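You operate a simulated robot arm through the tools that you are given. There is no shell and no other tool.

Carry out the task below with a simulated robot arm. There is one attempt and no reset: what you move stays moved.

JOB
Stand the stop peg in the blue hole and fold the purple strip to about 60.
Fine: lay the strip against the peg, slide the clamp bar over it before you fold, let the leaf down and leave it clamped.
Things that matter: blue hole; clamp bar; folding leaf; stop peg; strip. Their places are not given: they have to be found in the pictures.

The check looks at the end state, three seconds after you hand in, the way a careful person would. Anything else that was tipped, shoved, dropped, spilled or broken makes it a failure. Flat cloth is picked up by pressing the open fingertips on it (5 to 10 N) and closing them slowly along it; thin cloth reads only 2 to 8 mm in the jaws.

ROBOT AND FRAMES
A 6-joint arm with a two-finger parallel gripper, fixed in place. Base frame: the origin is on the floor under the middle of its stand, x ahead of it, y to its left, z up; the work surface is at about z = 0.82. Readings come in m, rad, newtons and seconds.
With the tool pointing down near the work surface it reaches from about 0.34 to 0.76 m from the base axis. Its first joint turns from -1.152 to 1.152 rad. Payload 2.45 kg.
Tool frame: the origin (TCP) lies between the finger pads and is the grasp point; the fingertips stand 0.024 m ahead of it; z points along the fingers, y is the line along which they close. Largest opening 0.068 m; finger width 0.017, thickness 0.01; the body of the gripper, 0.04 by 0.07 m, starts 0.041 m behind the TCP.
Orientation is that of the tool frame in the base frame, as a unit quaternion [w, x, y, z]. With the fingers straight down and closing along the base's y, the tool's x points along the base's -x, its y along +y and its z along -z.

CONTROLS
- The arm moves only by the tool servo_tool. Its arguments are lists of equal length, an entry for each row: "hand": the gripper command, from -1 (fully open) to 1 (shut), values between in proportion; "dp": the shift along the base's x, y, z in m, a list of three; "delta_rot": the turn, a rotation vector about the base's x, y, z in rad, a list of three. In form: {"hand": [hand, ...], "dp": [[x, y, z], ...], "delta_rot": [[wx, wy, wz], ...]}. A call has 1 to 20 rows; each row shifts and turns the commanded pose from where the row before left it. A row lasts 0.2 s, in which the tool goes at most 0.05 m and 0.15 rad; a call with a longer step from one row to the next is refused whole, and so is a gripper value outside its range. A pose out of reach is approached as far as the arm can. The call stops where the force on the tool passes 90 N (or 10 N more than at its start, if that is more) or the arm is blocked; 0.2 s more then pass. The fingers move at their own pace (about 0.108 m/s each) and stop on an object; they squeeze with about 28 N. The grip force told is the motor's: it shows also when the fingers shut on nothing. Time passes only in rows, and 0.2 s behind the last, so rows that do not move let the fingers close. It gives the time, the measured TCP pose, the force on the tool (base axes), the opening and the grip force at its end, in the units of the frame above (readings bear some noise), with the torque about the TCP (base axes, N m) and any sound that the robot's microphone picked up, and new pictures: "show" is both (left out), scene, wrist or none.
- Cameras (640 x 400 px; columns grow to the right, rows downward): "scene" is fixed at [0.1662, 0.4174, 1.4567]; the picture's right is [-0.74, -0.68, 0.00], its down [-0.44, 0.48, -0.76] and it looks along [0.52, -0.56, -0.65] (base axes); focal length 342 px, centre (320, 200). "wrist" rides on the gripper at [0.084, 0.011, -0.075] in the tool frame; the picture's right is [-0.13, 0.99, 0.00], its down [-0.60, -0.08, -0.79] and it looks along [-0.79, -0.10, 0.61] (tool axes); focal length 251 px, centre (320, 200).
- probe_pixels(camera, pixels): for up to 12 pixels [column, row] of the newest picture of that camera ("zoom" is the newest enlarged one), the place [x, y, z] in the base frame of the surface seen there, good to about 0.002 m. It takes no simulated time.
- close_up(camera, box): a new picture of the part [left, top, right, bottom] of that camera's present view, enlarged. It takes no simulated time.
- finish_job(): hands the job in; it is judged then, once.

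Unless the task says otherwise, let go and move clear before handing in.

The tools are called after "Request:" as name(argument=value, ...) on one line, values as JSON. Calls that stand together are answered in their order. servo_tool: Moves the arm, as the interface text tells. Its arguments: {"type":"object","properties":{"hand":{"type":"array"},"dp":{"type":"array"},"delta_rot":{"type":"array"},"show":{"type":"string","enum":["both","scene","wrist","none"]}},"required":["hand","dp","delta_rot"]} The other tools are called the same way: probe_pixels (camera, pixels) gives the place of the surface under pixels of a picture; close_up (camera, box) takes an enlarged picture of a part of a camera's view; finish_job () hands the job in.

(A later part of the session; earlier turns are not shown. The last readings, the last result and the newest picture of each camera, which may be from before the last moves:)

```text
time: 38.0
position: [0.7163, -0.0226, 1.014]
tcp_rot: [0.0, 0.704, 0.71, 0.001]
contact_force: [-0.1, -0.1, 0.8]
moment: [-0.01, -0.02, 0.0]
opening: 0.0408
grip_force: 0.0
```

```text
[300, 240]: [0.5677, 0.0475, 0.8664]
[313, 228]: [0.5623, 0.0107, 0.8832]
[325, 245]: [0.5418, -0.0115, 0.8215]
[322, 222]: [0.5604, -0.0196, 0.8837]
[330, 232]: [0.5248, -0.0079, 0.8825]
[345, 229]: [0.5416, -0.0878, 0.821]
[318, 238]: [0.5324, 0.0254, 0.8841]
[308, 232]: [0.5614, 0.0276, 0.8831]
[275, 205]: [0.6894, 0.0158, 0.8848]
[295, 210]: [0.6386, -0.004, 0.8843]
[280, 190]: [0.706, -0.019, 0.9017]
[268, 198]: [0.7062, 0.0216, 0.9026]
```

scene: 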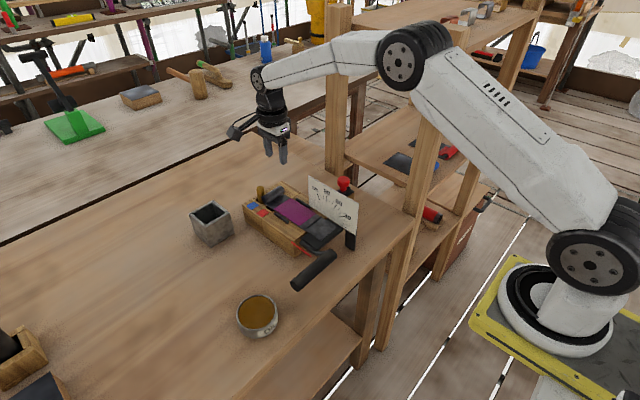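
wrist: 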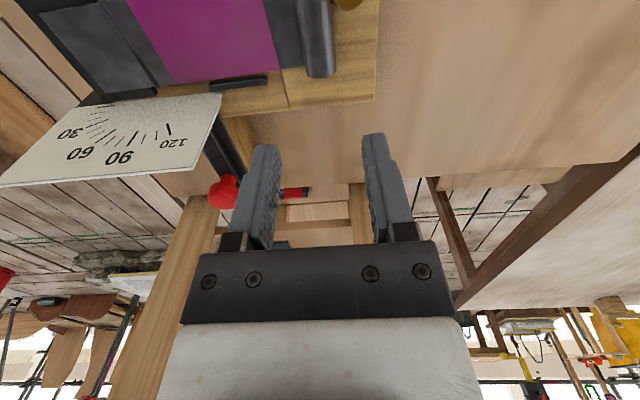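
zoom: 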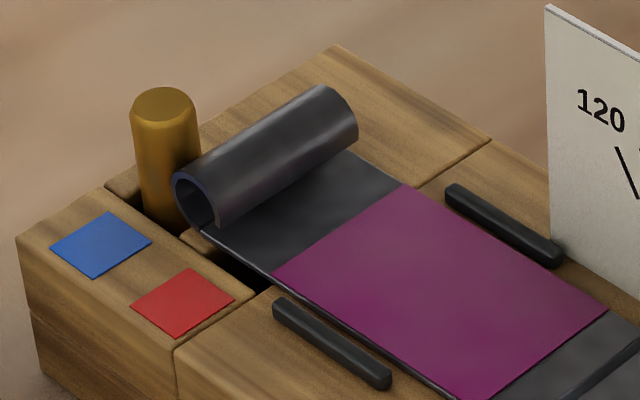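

The roll looks right beside the peg. I'll move the wrist camera over that spot for a clear look.

Request:
servo_tool(hand=[-0.2, -0.2, -0.2, -0.2], dp=[[0, 0.045, 0], [0, 0.045, 0], [0, 0, 0], [0, 0, 0]], delta_rot=[[0, 0, 0], [0, 0, 0], [0, 0, 0], [0, 0, 0]], show="wrist")

Request:
close_up(camera="wrist", box=[270, 20, 390, 120])

```text
time: 39.0
position: [0.7169, 0.0672, 1.0141]
tcp_rot: [0.0, 0.704, 0.71, 0.0]
contact_force: [-0.3, 0.3, -0.3]
moment: [-0.02, -0.01, 0.01]
opening: 0.0409
grip_force: 0.1
```

wrist: 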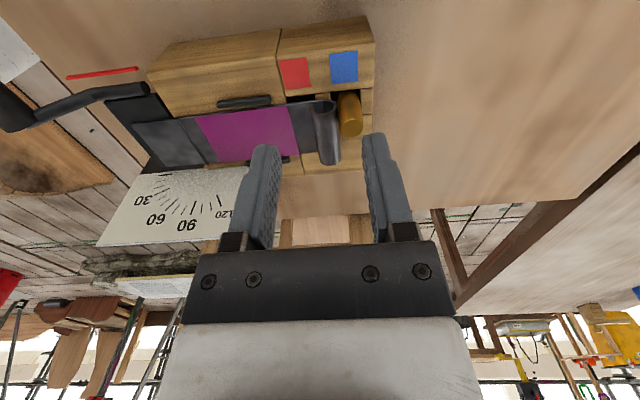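

```text
4.00 times, centred on (330, 70) of wrist
```

zoom: 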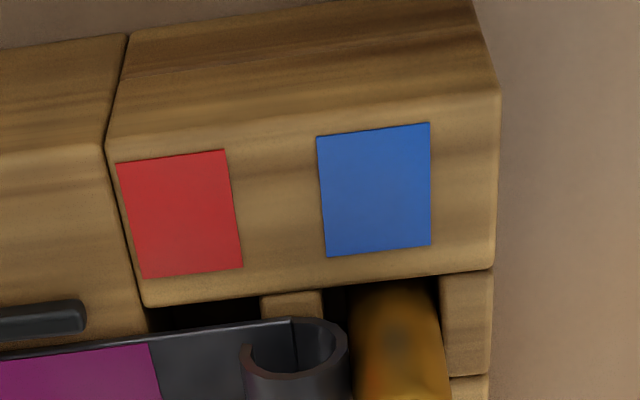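

Request:
close_up(camera="wrist", box=[300, 85, 380, 145])

Request:
probe_pixels(camera="zoom", pixels=[[320, 100], [310, 120], [295, 100], [260, 100], [345, 120], [330, 130], [315, 80], [300, 60], [290, 150], [325, 60], [340, 80], [310, 150]])

```text
6.67 times, centred on (340, 115) of wrist
```

zoom: 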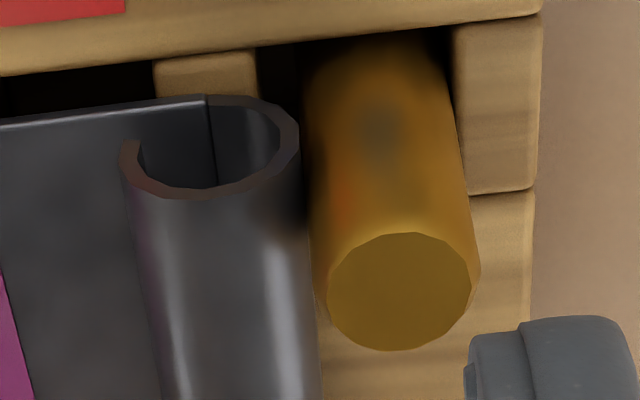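

```text
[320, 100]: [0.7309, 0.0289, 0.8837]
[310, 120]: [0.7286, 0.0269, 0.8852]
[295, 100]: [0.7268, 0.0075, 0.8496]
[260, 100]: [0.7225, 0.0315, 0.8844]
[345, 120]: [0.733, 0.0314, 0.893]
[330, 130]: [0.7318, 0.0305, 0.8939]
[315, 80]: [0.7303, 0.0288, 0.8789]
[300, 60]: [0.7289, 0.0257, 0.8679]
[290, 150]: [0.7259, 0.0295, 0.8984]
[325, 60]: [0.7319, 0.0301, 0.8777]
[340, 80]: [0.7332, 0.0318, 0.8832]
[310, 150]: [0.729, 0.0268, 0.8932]
```

The roll sits within about a millimetre of the peg. To make the contact certain I'll shut the fingers, come down behind the roll (inner side, in line with the peg) and nudge it gently in +x.

Request:
servo_tool(hand=[1, 1, 1, 1, 1, 1], dp=[[-0.02, -0.03, 0], [-0.017, -0.02, 0], [0, 0, -0.04], [0, 0, -0.04], [0, 0, -0.021], [0, 0, 0]], delta_rot=[[0, 0, 0], [0, 0, 0], [0, 0, 0], [0, 0, 0], [0, 0, 0], [0, 0, 0]])

Request:
close_up(camera="scene", box=[230, 150, 350, 260])

```text
time: 40.4
position: [0.6791, 0.0173, 0.9118]
tcp_rot: [0.0, 0.705, 0.71, -0.001]
contact_force: [-0.8, 0.2, -0.1]
moment: [-0.02, 0.02, -0.01]
opening: 0.0
grip_force: 23.1
```

scene: 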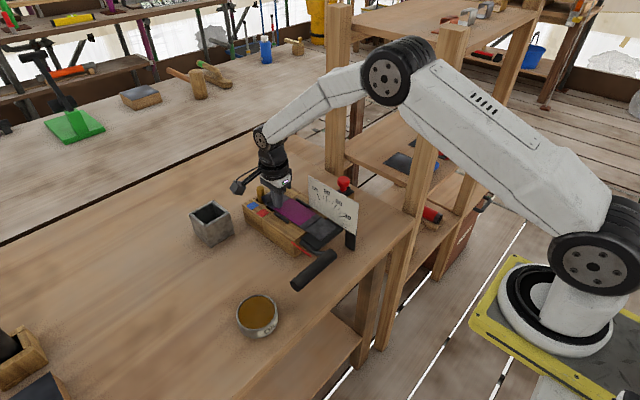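
wrist: 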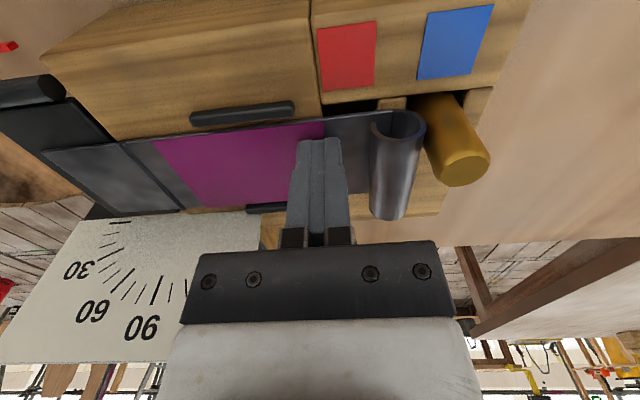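

```text
3.64 times, centred on (290, 205) of scene
```

zoom: 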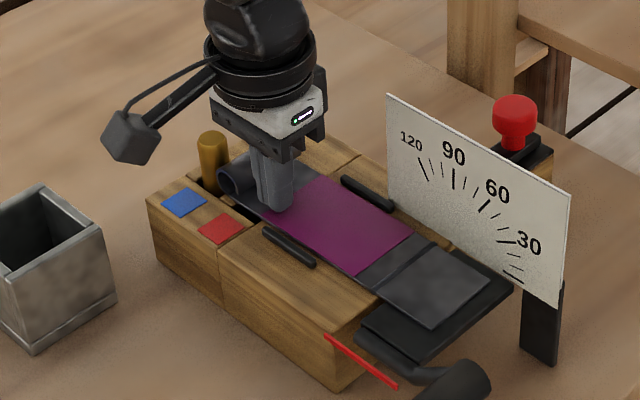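

The shut fingers stand 1.5 cm behind the roll, above the strip. I'll move +x 12 mm, then 1 mm steps until a light push registers.

Request:
servo_tool(hand=[1, 1, 1, 1, 1, 1], dp=[[0.006, 0, 0], [0.005, 0, 0], [0.001, 0, 0], [0.001, 0, 0], [0.001, 0, 0], [0, 0, 0]], delta_rot=[[0, 0, 0], [0, 0, 0], [0, 0, 0], [0, 0, 0], [0, 0, 0], [0, 0, 0]], show="wrist")

```text
time: 41.8
position: [0.6941, 0.0171, 0.9122]
tcp_rot: [0.0, 0.704, 0.71, 0.0]
contact_force: [0.0, -0.8, -0.4]
moment: [-0.03, 0.01, -0.02]
opening: 0.0002
grip_force: 23.2
```

wrist: 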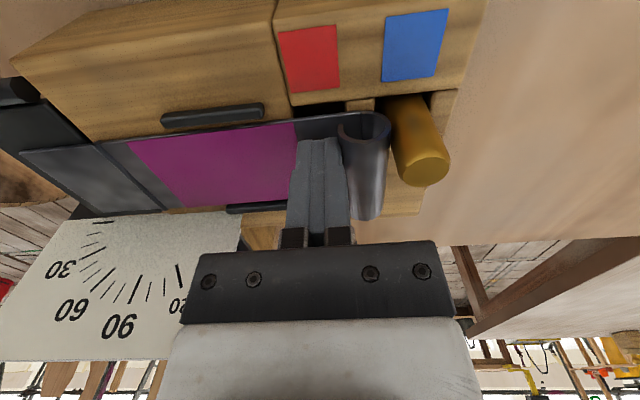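

No push felt yet (Fx≈0), and a thin gap seems left between fingers and roll. I'll advance a few more 1 mm steps.

Request:
servo_tool(hand=[1, 1, 1], dp=[[0.001, 0, 0], [0.001, 0, 0], [0, 0, 0]], delta_rot=[[0, 0, 0], [0, 0, 0], [0, 0, 0]], show="none")

Request:
servo_tool(hand=[1, 1], dp=[[0.0008, 0, 0], [0, 0, 0]], delta_rot=[[0, 0, 0], [0, 0, 0]], show="wrist")

```text
time: 42.6
position: [0.694, 0.0166, 0.9129]
tcp_rot: [-0.001, 0.705, 0.709, -0.001]
contact_force: [-10.8, -1.8, 5.4]
moment: [-0.01, 0.12, -0.01]
opening: 0.0002
grip_force: 23.5
```

```text
time: 43.2
position: [0.6949, 0.0168, 0.9123]
tcp_rot: [-0.001, 0.705, 0.71, -0.001]
contact_force: [-20.4, -0.5, 6.9]
moment: [0.0, 0.25, 0.01]
opening: 0.0
grip_force: 23.8
```

wrist: 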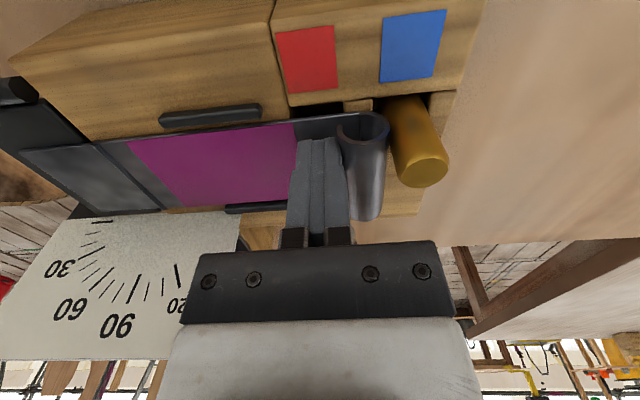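

The push rose to 20 N, so strip, peg and well wall are in firm contact. I'll back off in -x, rise, and view the result.

Request:
servo_tool(hand=[1, 1, 1, 1, 1, 1], dp=[[-0.002, 0, 0], [-0.006, 0, 0], [0, 0, 0.02], [0, 0, 0.045], [0, 0, 0.045], [0, 0, 0]], delta_rot=[[0, 0, 0], [0, 0, 0], [0, 0, 0], [0, 0, 0], [0, 0, 0], [0, 0, 0]])

Request:
close_up(camera="scene", box=[230, 160, 350, 260])

Request:
close_up(camera="wrist", box=[100, 0, 420, 200])

```text
time: 44.6
position: [0.6882, 0.0154, 1.0236]
tcp_rot: [0.0, 0.704, 0.71, 0.0]
contact_force: [-0.2, -0.5, 0.9]
moment: [-0.03, -0.02, 0.02]
opening: 0.0
grip_force: 23.5
```

scene: 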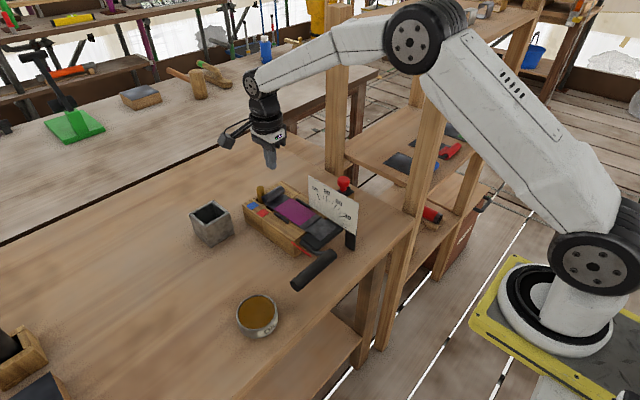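
wrist: 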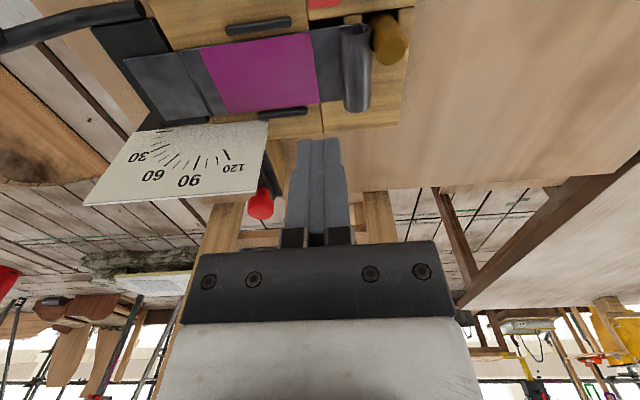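

```text
4.00 times, centred on (290, 210) of scene
```

zoom: 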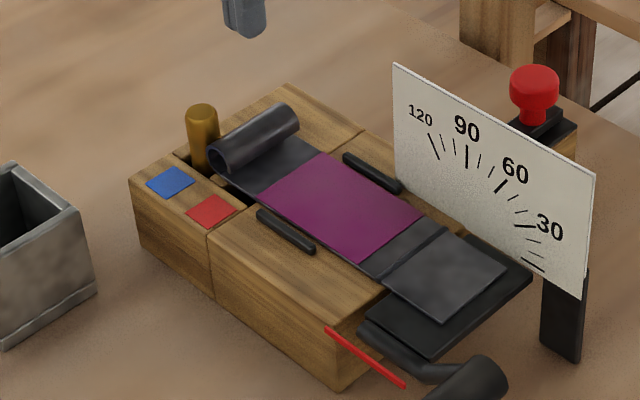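

```text
2.00 times, centred on (260, 100) of wrist
```

zoom: 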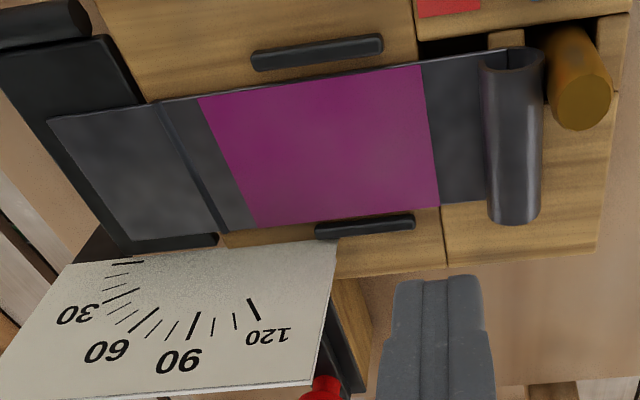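

The strip is square, between the guides, against the peg. Next the clamp bar: I'll probe the red knob (scene (343,184)) and the shelf around it before bringing the shut fingers behind it.

Request:
close_up(camera="scene", box=[320, 165, 370, 210])

Request:
probe_pixels(camera="zoom", pixels=[[300, 90], [250, 100], [350, 100], [300, 120], [300, 150], [300, 170], [300, 200], [300, 220], [340, 215], [380, 230], [260, 140], [335, 140]])

Request:
probe_pixels(camera="wrist", pixels=[[262, 215], [262, 200], [270, 190], [262, 206], [255, 206], [270, 206], [240, 220], [215, 230], [360, 200], [375, 215], [300, 225], [240, 236]])

Request:
probe_pixels(camera="scene", pixels=[[390, 140], [400, 165], [420, 140], [370, 130], [345, 150], [440, 120], [455, 130], [335, 150], [360, 170], [380, 200], [340, 60], [400, 60]])

```text
8.89 times, centred on (345, 188) of scene
```

zoom: 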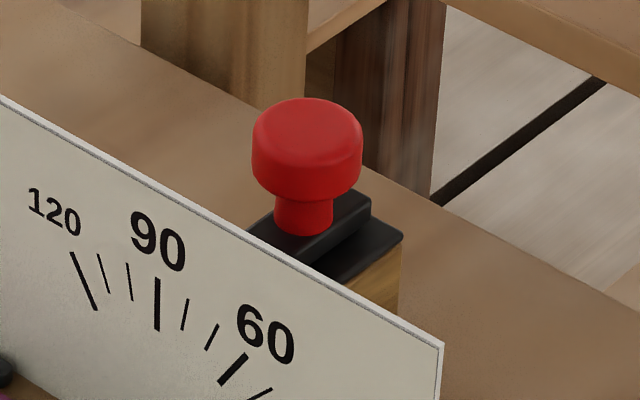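

```text
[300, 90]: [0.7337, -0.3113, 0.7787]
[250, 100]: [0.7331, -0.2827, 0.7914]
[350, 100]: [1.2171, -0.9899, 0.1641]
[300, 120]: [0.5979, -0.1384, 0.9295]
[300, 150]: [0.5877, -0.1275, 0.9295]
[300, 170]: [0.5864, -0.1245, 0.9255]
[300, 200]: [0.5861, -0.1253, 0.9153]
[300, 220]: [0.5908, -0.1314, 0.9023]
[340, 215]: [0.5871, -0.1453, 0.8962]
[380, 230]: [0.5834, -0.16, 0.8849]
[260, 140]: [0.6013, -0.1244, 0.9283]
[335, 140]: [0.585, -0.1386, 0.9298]
```

```text
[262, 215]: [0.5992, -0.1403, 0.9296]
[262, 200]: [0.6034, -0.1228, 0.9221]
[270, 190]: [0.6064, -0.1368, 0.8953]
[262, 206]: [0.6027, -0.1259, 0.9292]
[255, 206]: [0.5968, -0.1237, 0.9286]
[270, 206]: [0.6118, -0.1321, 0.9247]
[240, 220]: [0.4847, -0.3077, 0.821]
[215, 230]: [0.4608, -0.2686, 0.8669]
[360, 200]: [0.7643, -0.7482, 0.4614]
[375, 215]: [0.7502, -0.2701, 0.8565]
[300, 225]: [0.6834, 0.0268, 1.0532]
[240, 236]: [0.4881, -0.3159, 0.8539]
```

```text
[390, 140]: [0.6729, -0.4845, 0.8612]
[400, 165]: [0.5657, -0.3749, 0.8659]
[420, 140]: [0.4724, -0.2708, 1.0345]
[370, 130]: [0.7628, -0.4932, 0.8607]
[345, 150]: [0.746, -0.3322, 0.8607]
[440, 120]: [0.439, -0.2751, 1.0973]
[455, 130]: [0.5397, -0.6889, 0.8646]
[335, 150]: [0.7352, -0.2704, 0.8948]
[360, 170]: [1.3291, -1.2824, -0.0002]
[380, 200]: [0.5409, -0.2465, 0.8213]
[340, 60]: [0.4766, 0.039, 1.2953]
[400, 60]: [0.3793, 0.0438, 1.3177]
```

The knob's head is centred near (0.5985,-0.1345), radius ≈0.0135, z 0.912–0.930; the shelf front is at y≈-0.27. I'll pass over the dial and come down with shut fingers behind the knob at (0.5985,-0.170,0.932).

Request:
servo_tool(hand=[1, 1, 1, 1, 1, 1, 1, 1, 1], dp=[[-0.018, -0.037, 0.005], [-0.018, -0.037, 0.005], [-0.018, -0.037, 0], [-0.018, -0.037, 0], [-0.0177, -0.0374, -0.005], [0, 0, -0.04], [0, 0, -0.035], [0, 0, -0.0216], [0, 0, 0]], delta_rot=[[0, 0, 0], [0, 0, 0], [0, 0, 0], [0, 0, 0], [0, 0, 0], [0, 0, 0], [0, 0, 0], [0, 0, 0], [0, 0, 0]])

Request:
close_up(camera="scene", box=[290, 140, 390, 240])

Request:
close_up(camera="wrist", box=[200, 80, 440, 240])

```text
time: 46.6
position: [0.5996, -0.1682, 0.9313]
tcp_rot: [-0.001, 0.704, 0.71, 0.0]
contact_force: [0.6, 0.4, 0.1]
moment: [-0.01, -0.01, 0.02]
opening: 0.0
grip_force: 23.7
```

scene: 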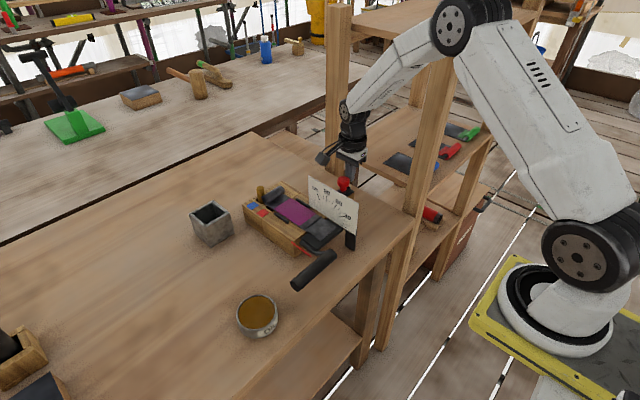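
wrist: 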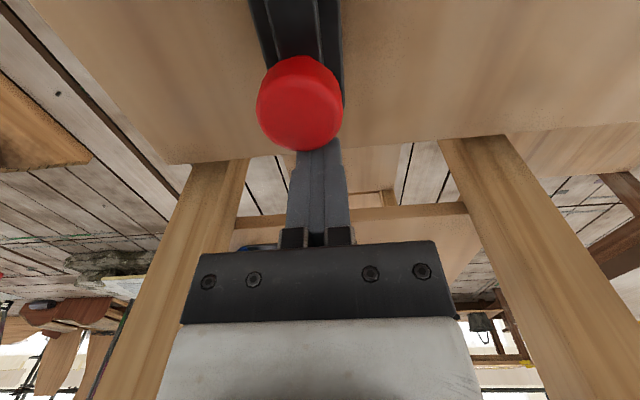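

```text
4.00 times, centred on (340, 190) of scene
```

zoom: 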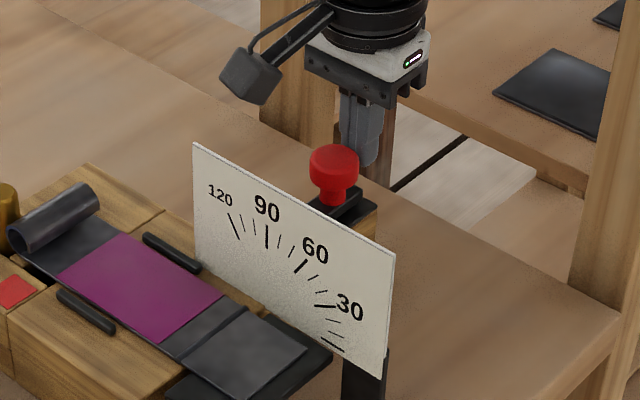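

```text
2.50 times, centred on (320, 160) of wrist
```

zoom: 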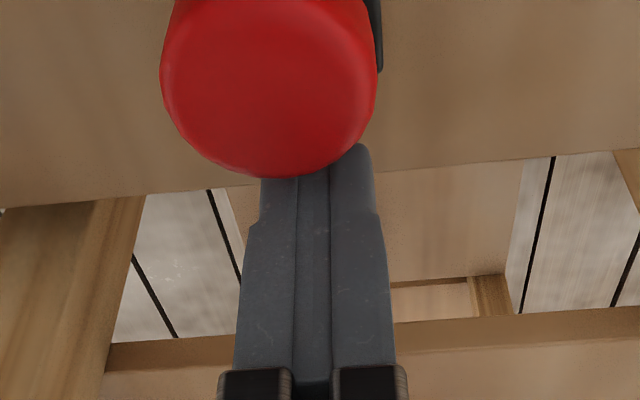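

The shut fingers are right behind the knob (wrist (300,105)). I'll push in +y in small steps and read the force.

Request:
servo_tool(hand=[1, 1, 1, 1, 1, 1], dp=[[-0.002, 0.008, 0], [0, 0.004, 0], [0, 0.004, 0], [0, 0.004, 0], [0, 0.004, 0], [0, 0, 0]], delta_rot=[[0, 0, 0], [0, 0, 0], [0, 0, 0], [0, 0, 0], [0, 0, 0], [0, 0, 0]])

Request:
close_up(camera="scene", box=[290, 140, 390, 240])

```text
time: 48.0
position: [0.5972, -0.1444, 0.9303]
tcp_rot: [0.0, 0.705, 0.709, 0.0]
contact_force: [-0.3, -0.6, 0.9]
moment: [-0.03, -0.01, -0.02]
opening: 0.0
grip_force: 23.9
```

scene: 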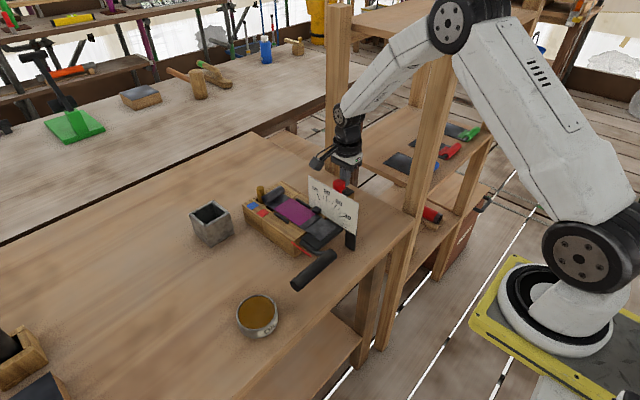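
wrist: 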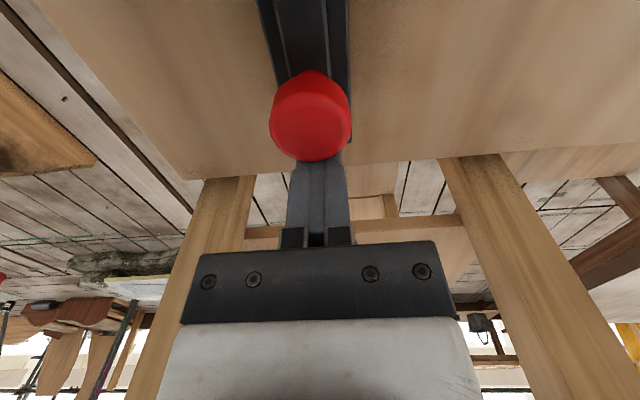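

```text
4.00 times, centred on (340, 190) of scene
```

zoom: 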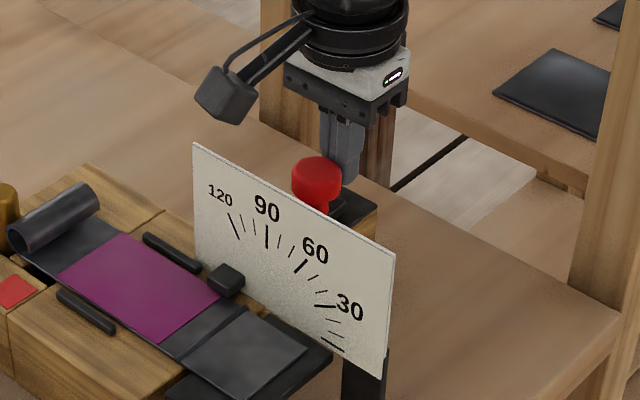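

The bar's end has come through the dial's slot (zoom (225,280)) with almost no force. I'll keep pushing in small steps, checking force as it meets the strip.

Request:
servo_tool(hand=[1, 1, 1, 1, 1, 1], dp=[[0, 0.004, 0], [0, 0.004, 0], [0, 0.004, 0], [0, 0.004, 0], [0, 0.004, 0], [0, 0, 0]], delta_rot=[[0, 0, 0], [0, 0, 0], [0, 0, 0], [0, 0, 0], [0, 0, 0], [0, 0, 0]])

Request:
close_up(camera="scene", box=[260, 160, 360, 260])

```text
time: 49.4
position: [0.5965, -0.1241, 0.9313]
tcp_rot: [0.0, 0.704, 0.71, 0.001]
contact_force: [-0.4, -1.0, 0.2]
moment: [-0.02, -0.02, -0.03]
opening: 0.0
grip_force: 23.5
```

scene: 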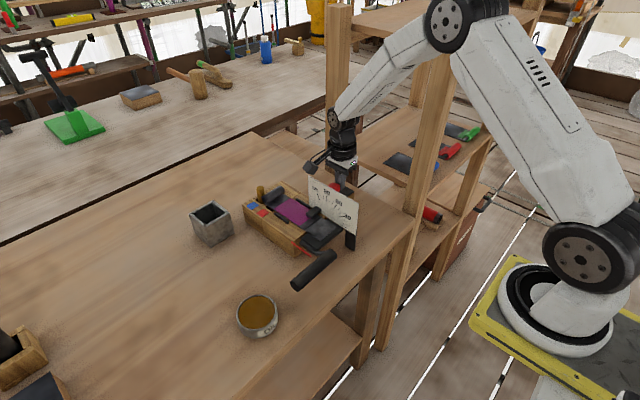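
wrist: 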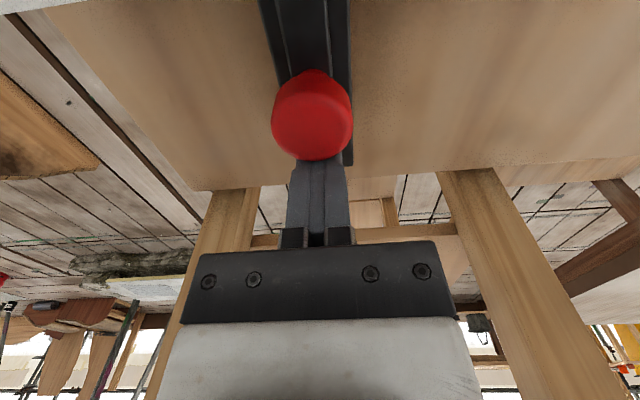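

```text
4.00 times, centred on (310, 210) of scene
```

zoom: 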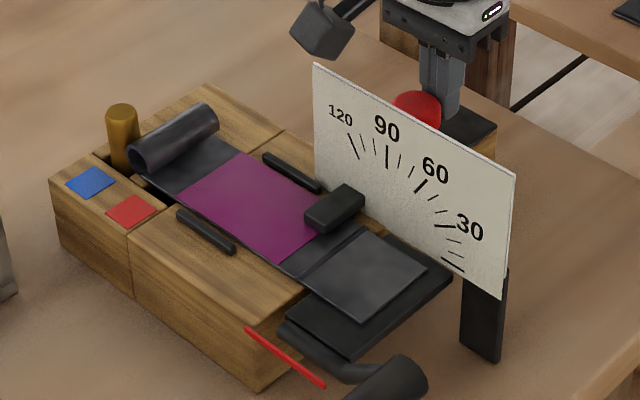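

The bar is sliding freely over the strip just behind the cross-line. I'll push on another 45 mm in 5 mm steps.

Request:
servo_tool(hand=[1, 1, 1, 1, 1, 1, 1, 1, 1, 1], dp=[[0, 0.005, 0], [0, 0.005, 0], [0, 0.005, 0], [0, 0.005, 0], [0, 0.005, 0], [0, 0.005, 0], [0, 0.005, 0], [0, 0.005, 0], [0, 0.004, 0], [0, 0, 0]], delta_rot=[[0, 0, 0], [0, 0, 0], [0, 0, 0], [0, 0, 0], [0, 0, 0], [0, 0, 0], [0, 0, 0], [0, 0, 0], [0, 0, 0], [0, 0, 0]])

Request:
close_up(camera="scene", box=[260, 160, 360, 260])

```text
time: 51.6
position: [0.5959, -0.0803, 0.9303]
tcp_rot: [0.0, 0.705, 0.709, 0.001]
contact_force: [-0.3, -0.3, -0.1]
moment: [0.01, 0.01, 0.0]
opening: 0.0
grip_force: 23.3
```

scene: 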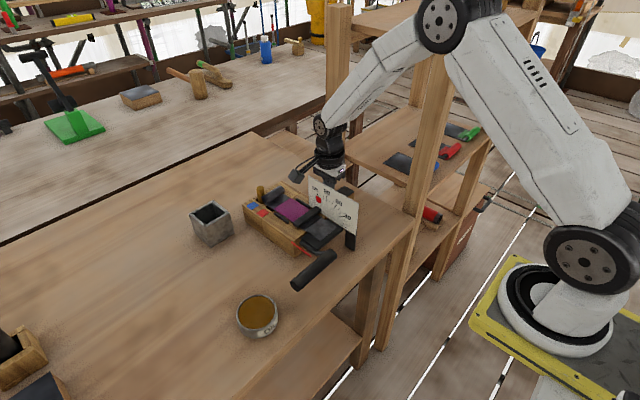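
wrist: 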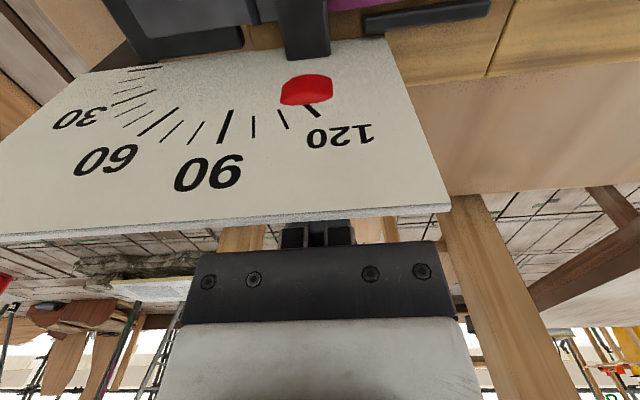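

```text
4.00 times, centred on (310, 210) of scene
```

zoom: 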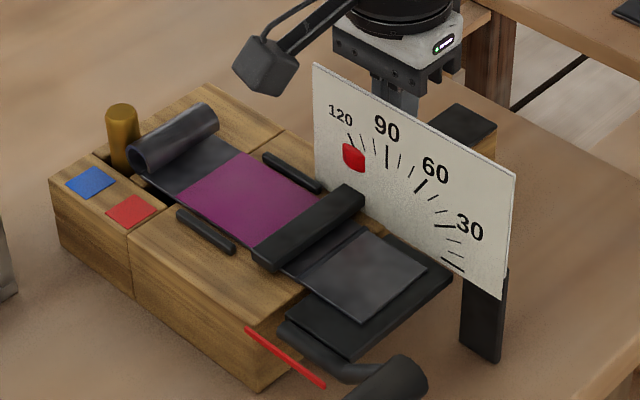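

The bar now spans the strip; the knob pokes visibly through the dial plate (so the plate is not solid there). I'll probe the bar's end to judge its coverage.

Request:
close_up(camera="scene", box=[290, 190, 350, 240])

Request:
probe_pixels(camera="zoom", pixels=[[295, 195], [345, 160], [390, 115], [250, 240], [270, 275], [240, 250], [320, 245], [380, 200], [430, 150], [400, 110], [410, 240], [290, 290]])

```text
8.00 times, centred on (320, 215) of scene
```

zoom: 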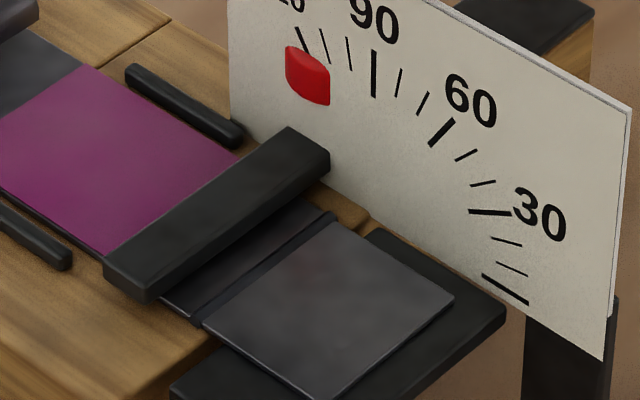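

```text
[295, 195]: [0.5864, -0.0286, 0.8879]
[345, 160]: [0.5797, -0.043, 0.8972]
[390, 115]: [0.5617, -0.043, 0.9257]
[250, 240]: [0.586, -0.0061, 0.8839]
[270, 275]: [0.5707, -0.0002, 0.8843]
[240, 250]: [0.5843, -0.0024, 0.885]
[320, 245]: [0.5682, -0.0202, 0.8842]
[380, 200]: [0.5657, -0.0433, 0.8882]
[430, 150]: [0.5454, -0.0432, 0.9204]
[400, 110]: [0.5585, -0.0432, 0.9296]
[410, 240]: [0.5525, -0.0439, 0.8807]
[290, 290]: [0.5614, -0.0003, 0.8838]
```

Request:
probe_pixels(camera="zoom", pixels=[[125, 280], [110, 262], [150, 270], [145, 290], [130, 250], [170, 245], [200, 200], [285, 140], [160, 300], [185, 310], [320, 75], [300, 60]])

```text
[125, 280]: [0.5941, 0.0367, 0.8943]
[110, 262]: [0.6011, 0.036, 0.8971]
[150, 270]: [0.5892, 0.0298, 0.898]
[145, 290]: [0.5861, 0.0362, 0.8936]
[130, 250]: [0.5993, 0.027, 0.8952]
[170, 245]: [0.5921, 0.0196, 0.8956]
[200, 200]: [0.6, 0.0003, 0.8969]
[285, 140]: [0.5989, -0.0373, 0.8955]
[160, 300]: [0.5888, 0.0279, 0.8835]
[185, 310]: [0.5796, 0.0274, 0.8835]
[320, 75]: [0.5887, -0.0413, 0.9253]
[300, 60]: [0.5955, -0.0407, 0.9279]
```

The bar's end is at y≈0.0365, past the strip's edge (0.0285). I'll push gently a few more millimetres to see if it meets its end stop.

Request:
servo_tool(hand=[1, 1, 1, 1], dp=[[0, 0.003, 0], [0, 0.003, 0], [0, 0.002, 0], [0, 0, 0]], delta_rot=[[0, 0, 0], [0, 0, 0], [0, 0, 0], [0, 0, 0]])

Request:
close_up(camera="scene", box=[290, 190, 350, 240])

Request:
probe_pixels(camera="zoom", pixels=[[125, 280], [110, 262], [105, 290], [145, 290], [320, 75], [300, 60], [120, 300], [90, 280]])

```text
time: 52.6
position: [0.5964, -0.0773, 0.9301]
tcp_rot: [0.001, 0.706, 0.709, 0.0]
contact_force: [3.2, -39.9, -7.8]
moment: [-0.25, 0.16, -0.02]
opening: 0.0001
grip_force: 23.5
```

scene: 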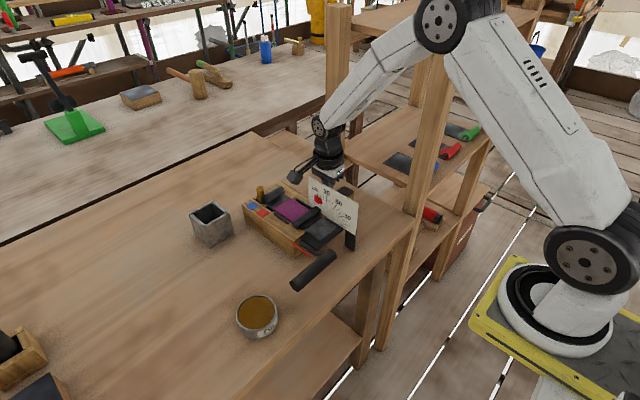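
wrist: 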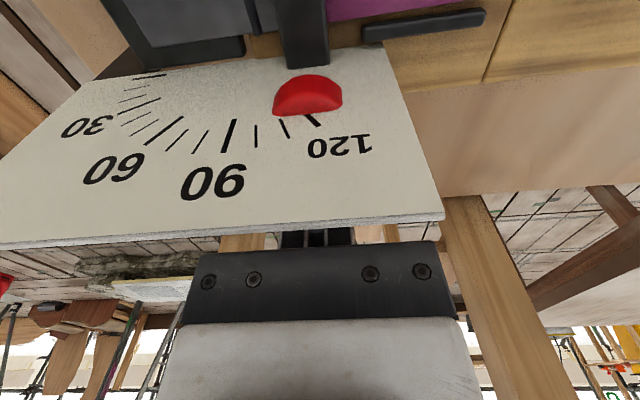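

```text
8.00 times, centred on (320, 215) of scene
```

zoom: 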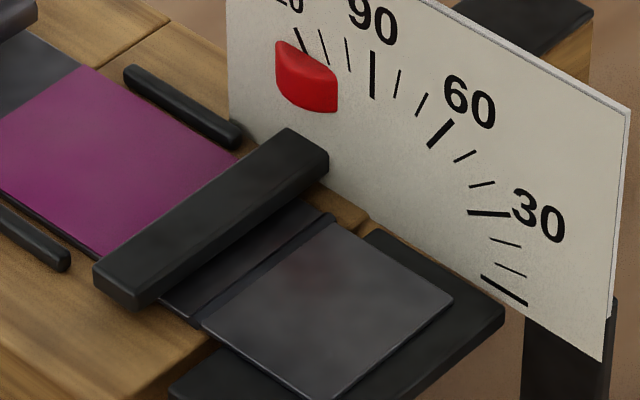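

```text
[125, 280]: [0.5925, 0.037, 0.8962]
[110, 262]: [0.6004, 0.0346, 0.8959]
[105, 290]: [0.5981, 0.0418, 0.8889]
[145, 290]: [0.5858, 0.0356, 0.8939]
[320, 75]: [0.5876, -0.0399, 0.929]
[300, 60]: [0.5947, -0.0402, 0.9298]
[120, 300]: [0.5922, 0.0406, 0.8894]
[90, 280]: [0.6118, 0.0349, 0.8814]
```

The push met a firm stop (Fy≈-40 N) with the bar's end at y≈0.041, so the bar is home. I'll back off in -y, rise, and recheck.

Request:
servo_tool(hand=[1, 1, 1, 1, 1, 1], dp=[[0, -0.006, 0], [0, -0.012, 0], [0, -0.01, 0.03], [0, 0, 0.045], [0, 0, 0.04], [0, 0, 0]], delta_rot=[[0, 0, 0], [0, 0, 0], [0, 0, 0], [0, 0, 0], [0, 0, 0], [0, 0, 0]])

Request:
close_up(camera="scene", box=[240, 160, 360, 260])

Request:
close_up(camera="scene", box=[290, 190, 350, 240])

Request:
probe_pixels(camera="zoom", pixels=[[125, 280], [105, 290], [120, 300], [145, 290], [320, 75], [300, 60], [600, 200], [400, 60], [155, 300], [195, 316], [230, 300], [330, 350]])

```text
time: 54.0
position: [0.5974, -0.0996, 1.0452]
tcp_rot: [-0.001, 0.704, 0.71, 0.0]
contact_force: [-0.1, 0.2, 0.3]
moment: [0.02, -0.02, 0.03]
opening: 0.0003
grip_force: 23.8
```

scene: 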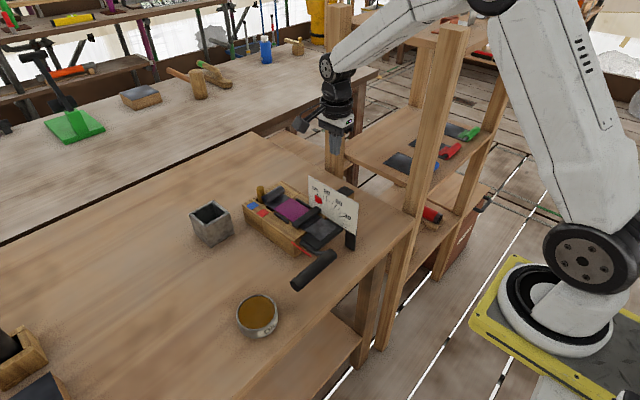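
wrist: 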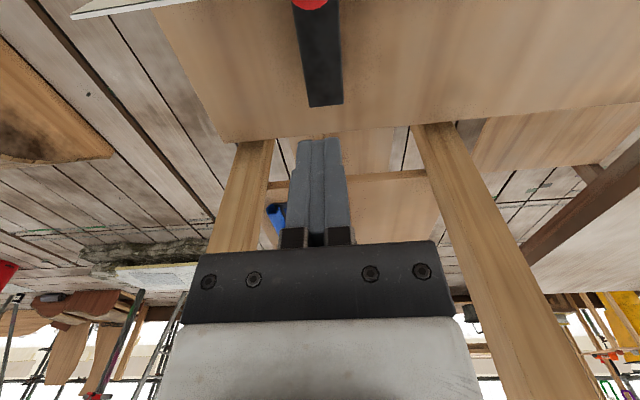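

```text
4.00 times, centred on (300, 210) of scene
```

zoom: 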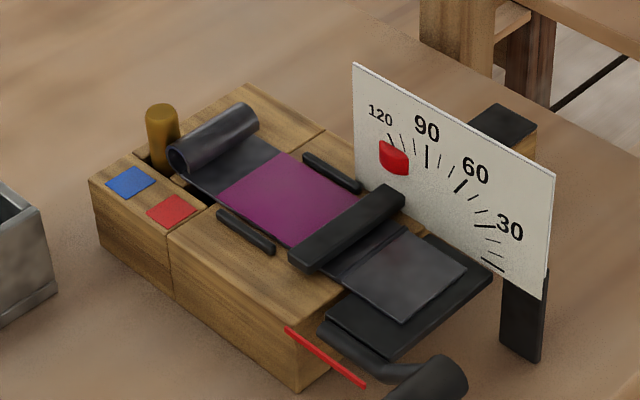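

```text
8.00 times, centred on (320, 215) of scene
```

zoom: 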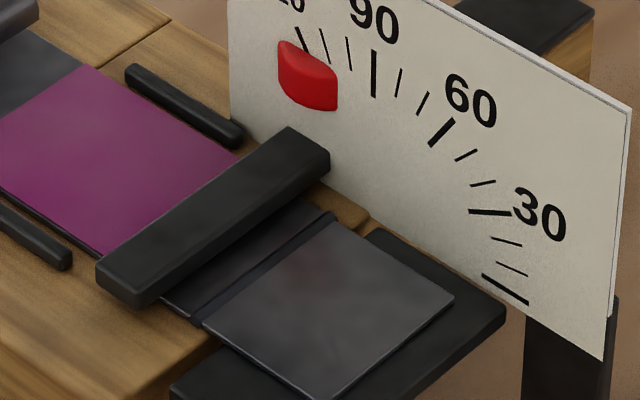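

```text
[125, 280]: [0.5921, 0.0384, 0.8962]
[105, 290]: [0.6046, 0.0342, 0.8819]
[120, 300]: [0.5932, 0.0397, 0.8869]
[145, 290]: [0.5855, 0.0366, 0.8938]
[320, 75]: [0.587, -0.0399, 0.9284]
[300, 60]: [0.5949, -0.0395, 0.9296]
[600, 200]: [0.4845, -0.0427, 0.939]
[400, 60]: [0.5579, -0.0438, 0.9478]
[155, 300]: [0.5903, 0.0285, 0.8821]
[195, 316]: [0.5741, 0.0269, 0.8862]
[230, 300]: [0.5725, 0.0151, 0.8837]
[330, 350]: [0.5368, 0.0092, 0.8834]
```

The clamp bar is home across the strip (end at y≈0.038) and nothing else has shifted. Now for the leaf: I'll probe the handle cylinder to find its axis and radius.

Request:
close_up(camera="scene", box=[285, 235, 345, 300])

Request:
probe_pixels(camera="zoom", pixels=[[100, 275], [75, 320], [90, 340], [110, 360], [60, 300], [250, 180], [270, 210], [300, 240], [330, 265], [235, 165], [355, 130], [380, 150]])

Request:
probe_pixels(camera="zoom", pixels=[[150, 250], [170, 270], [190, 290], [210, 310], [130, 240], [70, 350], [95, 310], [110, 330], [400, 110], [360, 90], [300, 60], [270, 70]])

```text
6.15 times, centred on (315, 268) of scene
```

zoom: 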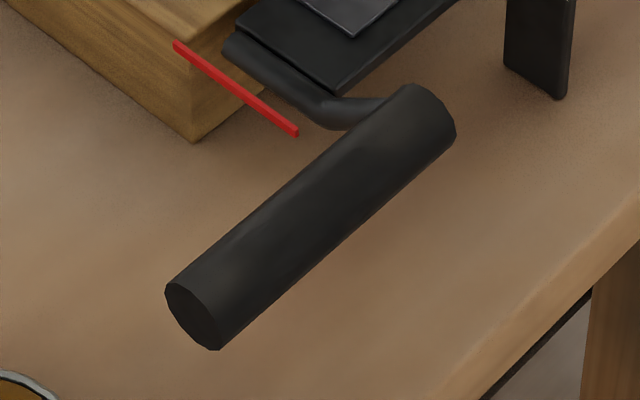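

```text
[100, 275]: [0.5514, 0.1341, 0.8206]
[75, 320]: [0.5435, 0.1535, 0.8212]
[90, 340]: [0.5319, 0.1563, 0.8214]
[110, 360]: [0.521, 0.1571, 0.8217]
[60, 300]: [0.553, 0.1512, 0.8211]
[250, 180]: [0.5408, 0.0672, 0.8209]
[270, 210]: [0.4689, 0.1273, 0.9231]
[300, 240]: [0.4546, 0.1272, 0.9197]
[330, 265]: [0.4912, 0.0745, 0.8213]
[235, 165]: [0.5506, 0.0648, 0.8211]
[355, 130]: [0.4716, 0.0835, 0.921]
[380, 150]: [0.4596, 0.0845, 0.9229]
```

```text
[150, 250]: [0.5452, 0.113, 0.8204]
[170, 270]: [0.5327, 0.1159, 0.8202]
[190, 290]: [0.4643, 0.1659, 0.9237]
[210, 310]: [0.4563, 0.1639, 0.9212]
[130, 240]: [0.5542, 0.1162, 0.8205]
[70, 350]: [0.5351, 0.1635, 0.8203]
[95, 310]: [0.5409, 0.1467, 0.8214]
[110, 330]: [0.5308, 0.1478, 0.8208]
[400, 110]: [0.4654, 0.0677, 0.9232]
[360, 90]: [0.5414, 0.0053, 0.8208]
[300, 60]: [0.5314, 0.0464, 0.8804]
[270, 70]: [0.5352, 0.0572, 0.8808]
```

The handle's axis is at about x=0.464, z=0.911 with radius ≈0.0125, spanning y≈0.06–0.17. I'll open the fingers and move above it at (0.464,0.125), then look.

Request:
servo_tool(hand=[1, 1, 0, -0.6, -0.6, -0.6, -0.6, -0.6, -0.6, -0.6], dp=[[-0.019, 0.032, 0.01], [-0.019, 0.032, 0], [-0.019, 0.032, 0], [-0.019, 0.032, 0], [-0.019, 0.032, 0], [-0.019, 0.032, 0], [-0.0194, 0.0326, 0], [0, 0, -0.03], [0, 0, -0.025], [0, 0, 0]], delta_rot=[[0, 0, 0], [0, 0, 0], [0, 0, 0], [0, 0, 0], [0, 0, 0], [0, 0, 0], [0, 0, 0], [0, 0, 0], [0, 0, 0], [0, 0, 0]])

Request:
close_up(camera="scene", box=[260, 180, 380, 300])

```text
time: 56.2
position: [0.462, 0.123, 1.0022]
tcp_rot: [0.001, 0.705, 0.71, -0.001]
contact_force: [-0.4, 0.6, -0.5]
moment: [0.0, 0.01, 0.0]
opening: 0.0545
grip_force: 0.1
```

scene: 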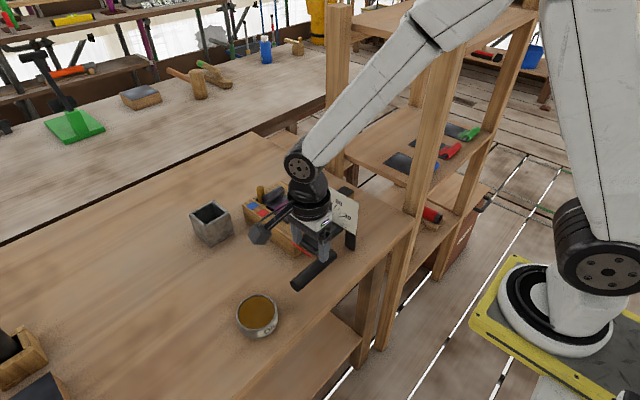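
wrist: 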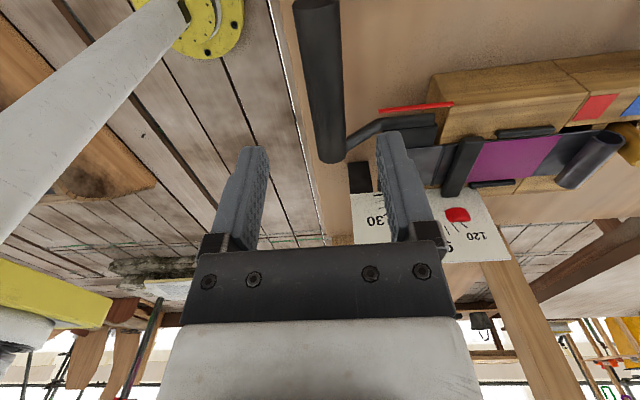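

```text
3.33 times, centred on (320, 240) of scene
```

zoom: 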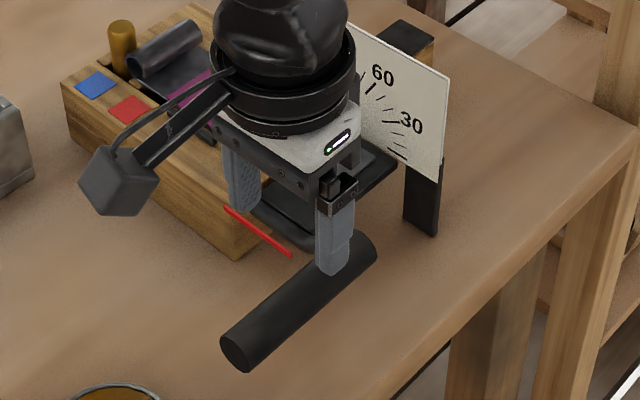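

The handle is centred between the fingers in the wrist picture (col ≈322 at row 78). I'll descend to z≈0.909 around it.

Request:
servo_tool(hand=[-0.6, -0.6, -0.6, -0.6], dp=[[0.001, 0, -0.04], [0, 0, -0.035], [0, 0, -0.018], [0, 0, 0]], delta_rot=[[0, 0, 0], [0, 0, 0], [0, 0, 0], [0, 0, 0]])

Request:
close_up(camera="wrist", box=[220, 60, 460, 240])

```text
time: 57.2
position: [0.4639, 0.1237, 0.9087]
tcp_rot: [0.0, 0.704, 0.71, 0.0]
contact_force: [0.1, 0.0, 0.6]
moment: [0.03, 0.01, -0.04]
opening: 0.0546
grip_force: 0.1
```

scene: 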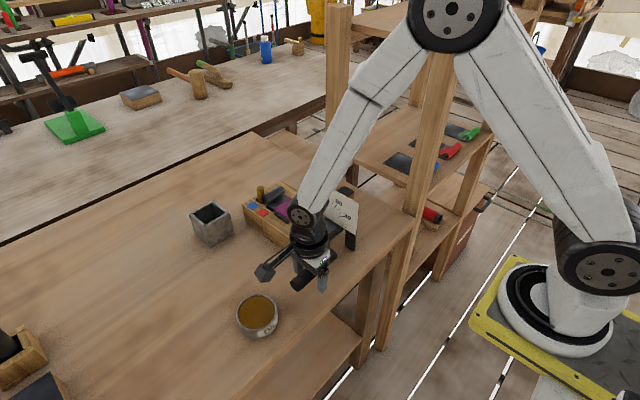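
wrist: 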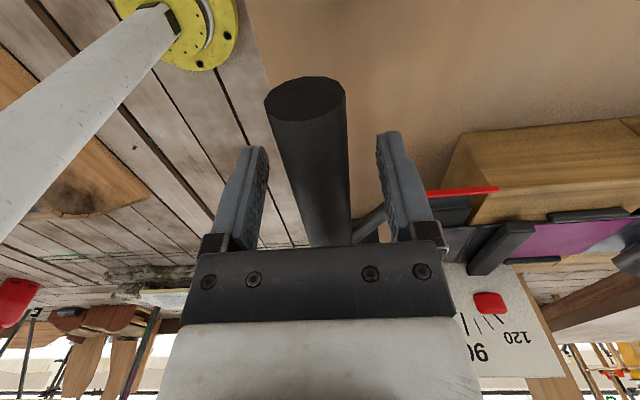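

```text
2.22 times, centred on (340, 150) of wrist
```

zoom: 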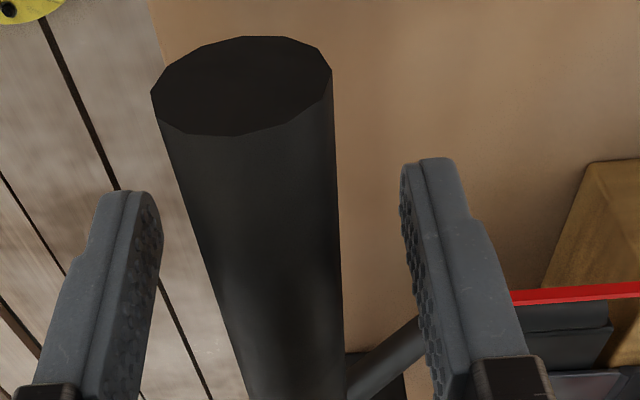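

The handle lies between the fingers, well centred. I'll close on it.

Request:
servo_tool(hand=[-0.2, 0.2, 0.6, 1, 1], dp=[[0, 0, 0], [0, 0, 0], [0, 0, 0], [0, 0, 0], [0, 0, 0]], delta_rot=[[0, 0, 0], [0, 0, 0], [0, 0, 0], [0, 0, 0], [0, 0, 0]], show="wrist")

```text
time: 58.4
position: [0.4639, 0.1231, 0.9077]
tcp_rot: [-0.001, 0.705, 0.709, -0.001]
contact_force: [3.2, -0.4, -3.3]
moment: [0.1, 0.01, -0.24]
opening: 0.0256
grip_force: 40.6
```

wrist: 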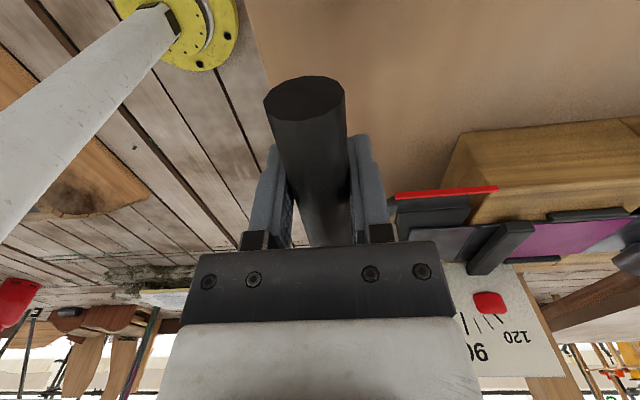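

The handle is held (0.0256 m). I'll lift it along the hinge arc, first 10° in two steps, and check force and the red pointer.

Request:
servo_tool(hand=[1, 1, 1, 1, 1], dp=[[0.0015, 0, 0.0045], [0.0016, 0, 0.0044], [0.0019, 0, 0.0044], [0.002, 0, 0.0043], [0, 0, 0]], delta_rot=[[0, 0, 0], [0, 0, 0], [0, 0, 0], [0, 0, 0], [0, 0, 0]])

Request:
close_up(camera="scene", box=[240, 180, 380, 300])

```text
time: 59.6
position: [0.4708, 0.1249, 0.9263]
tcp_rot: [0.0, 0.704, 0.71, -0.002]
contact_force: [-5.9, -10.6, -4.3]
moment: [-0.54, 0.32, -0.11]
opening: 0.0257
grip_force: 41.4
```

scene: 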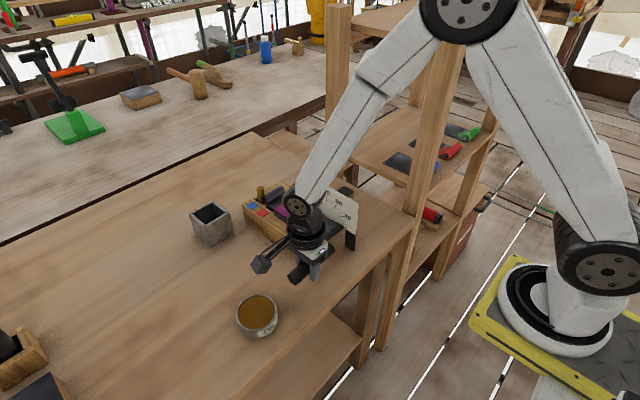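
wrist: 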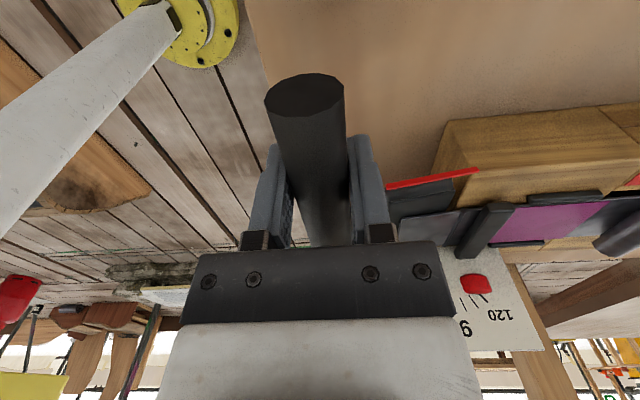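

```text
3.33 times, centred on (310, 240) of scene
```

zoom: 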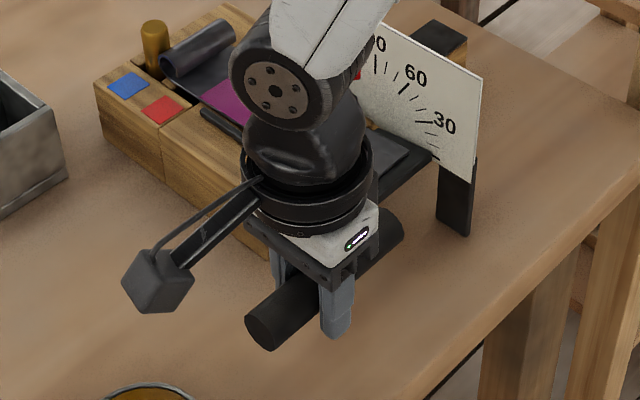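

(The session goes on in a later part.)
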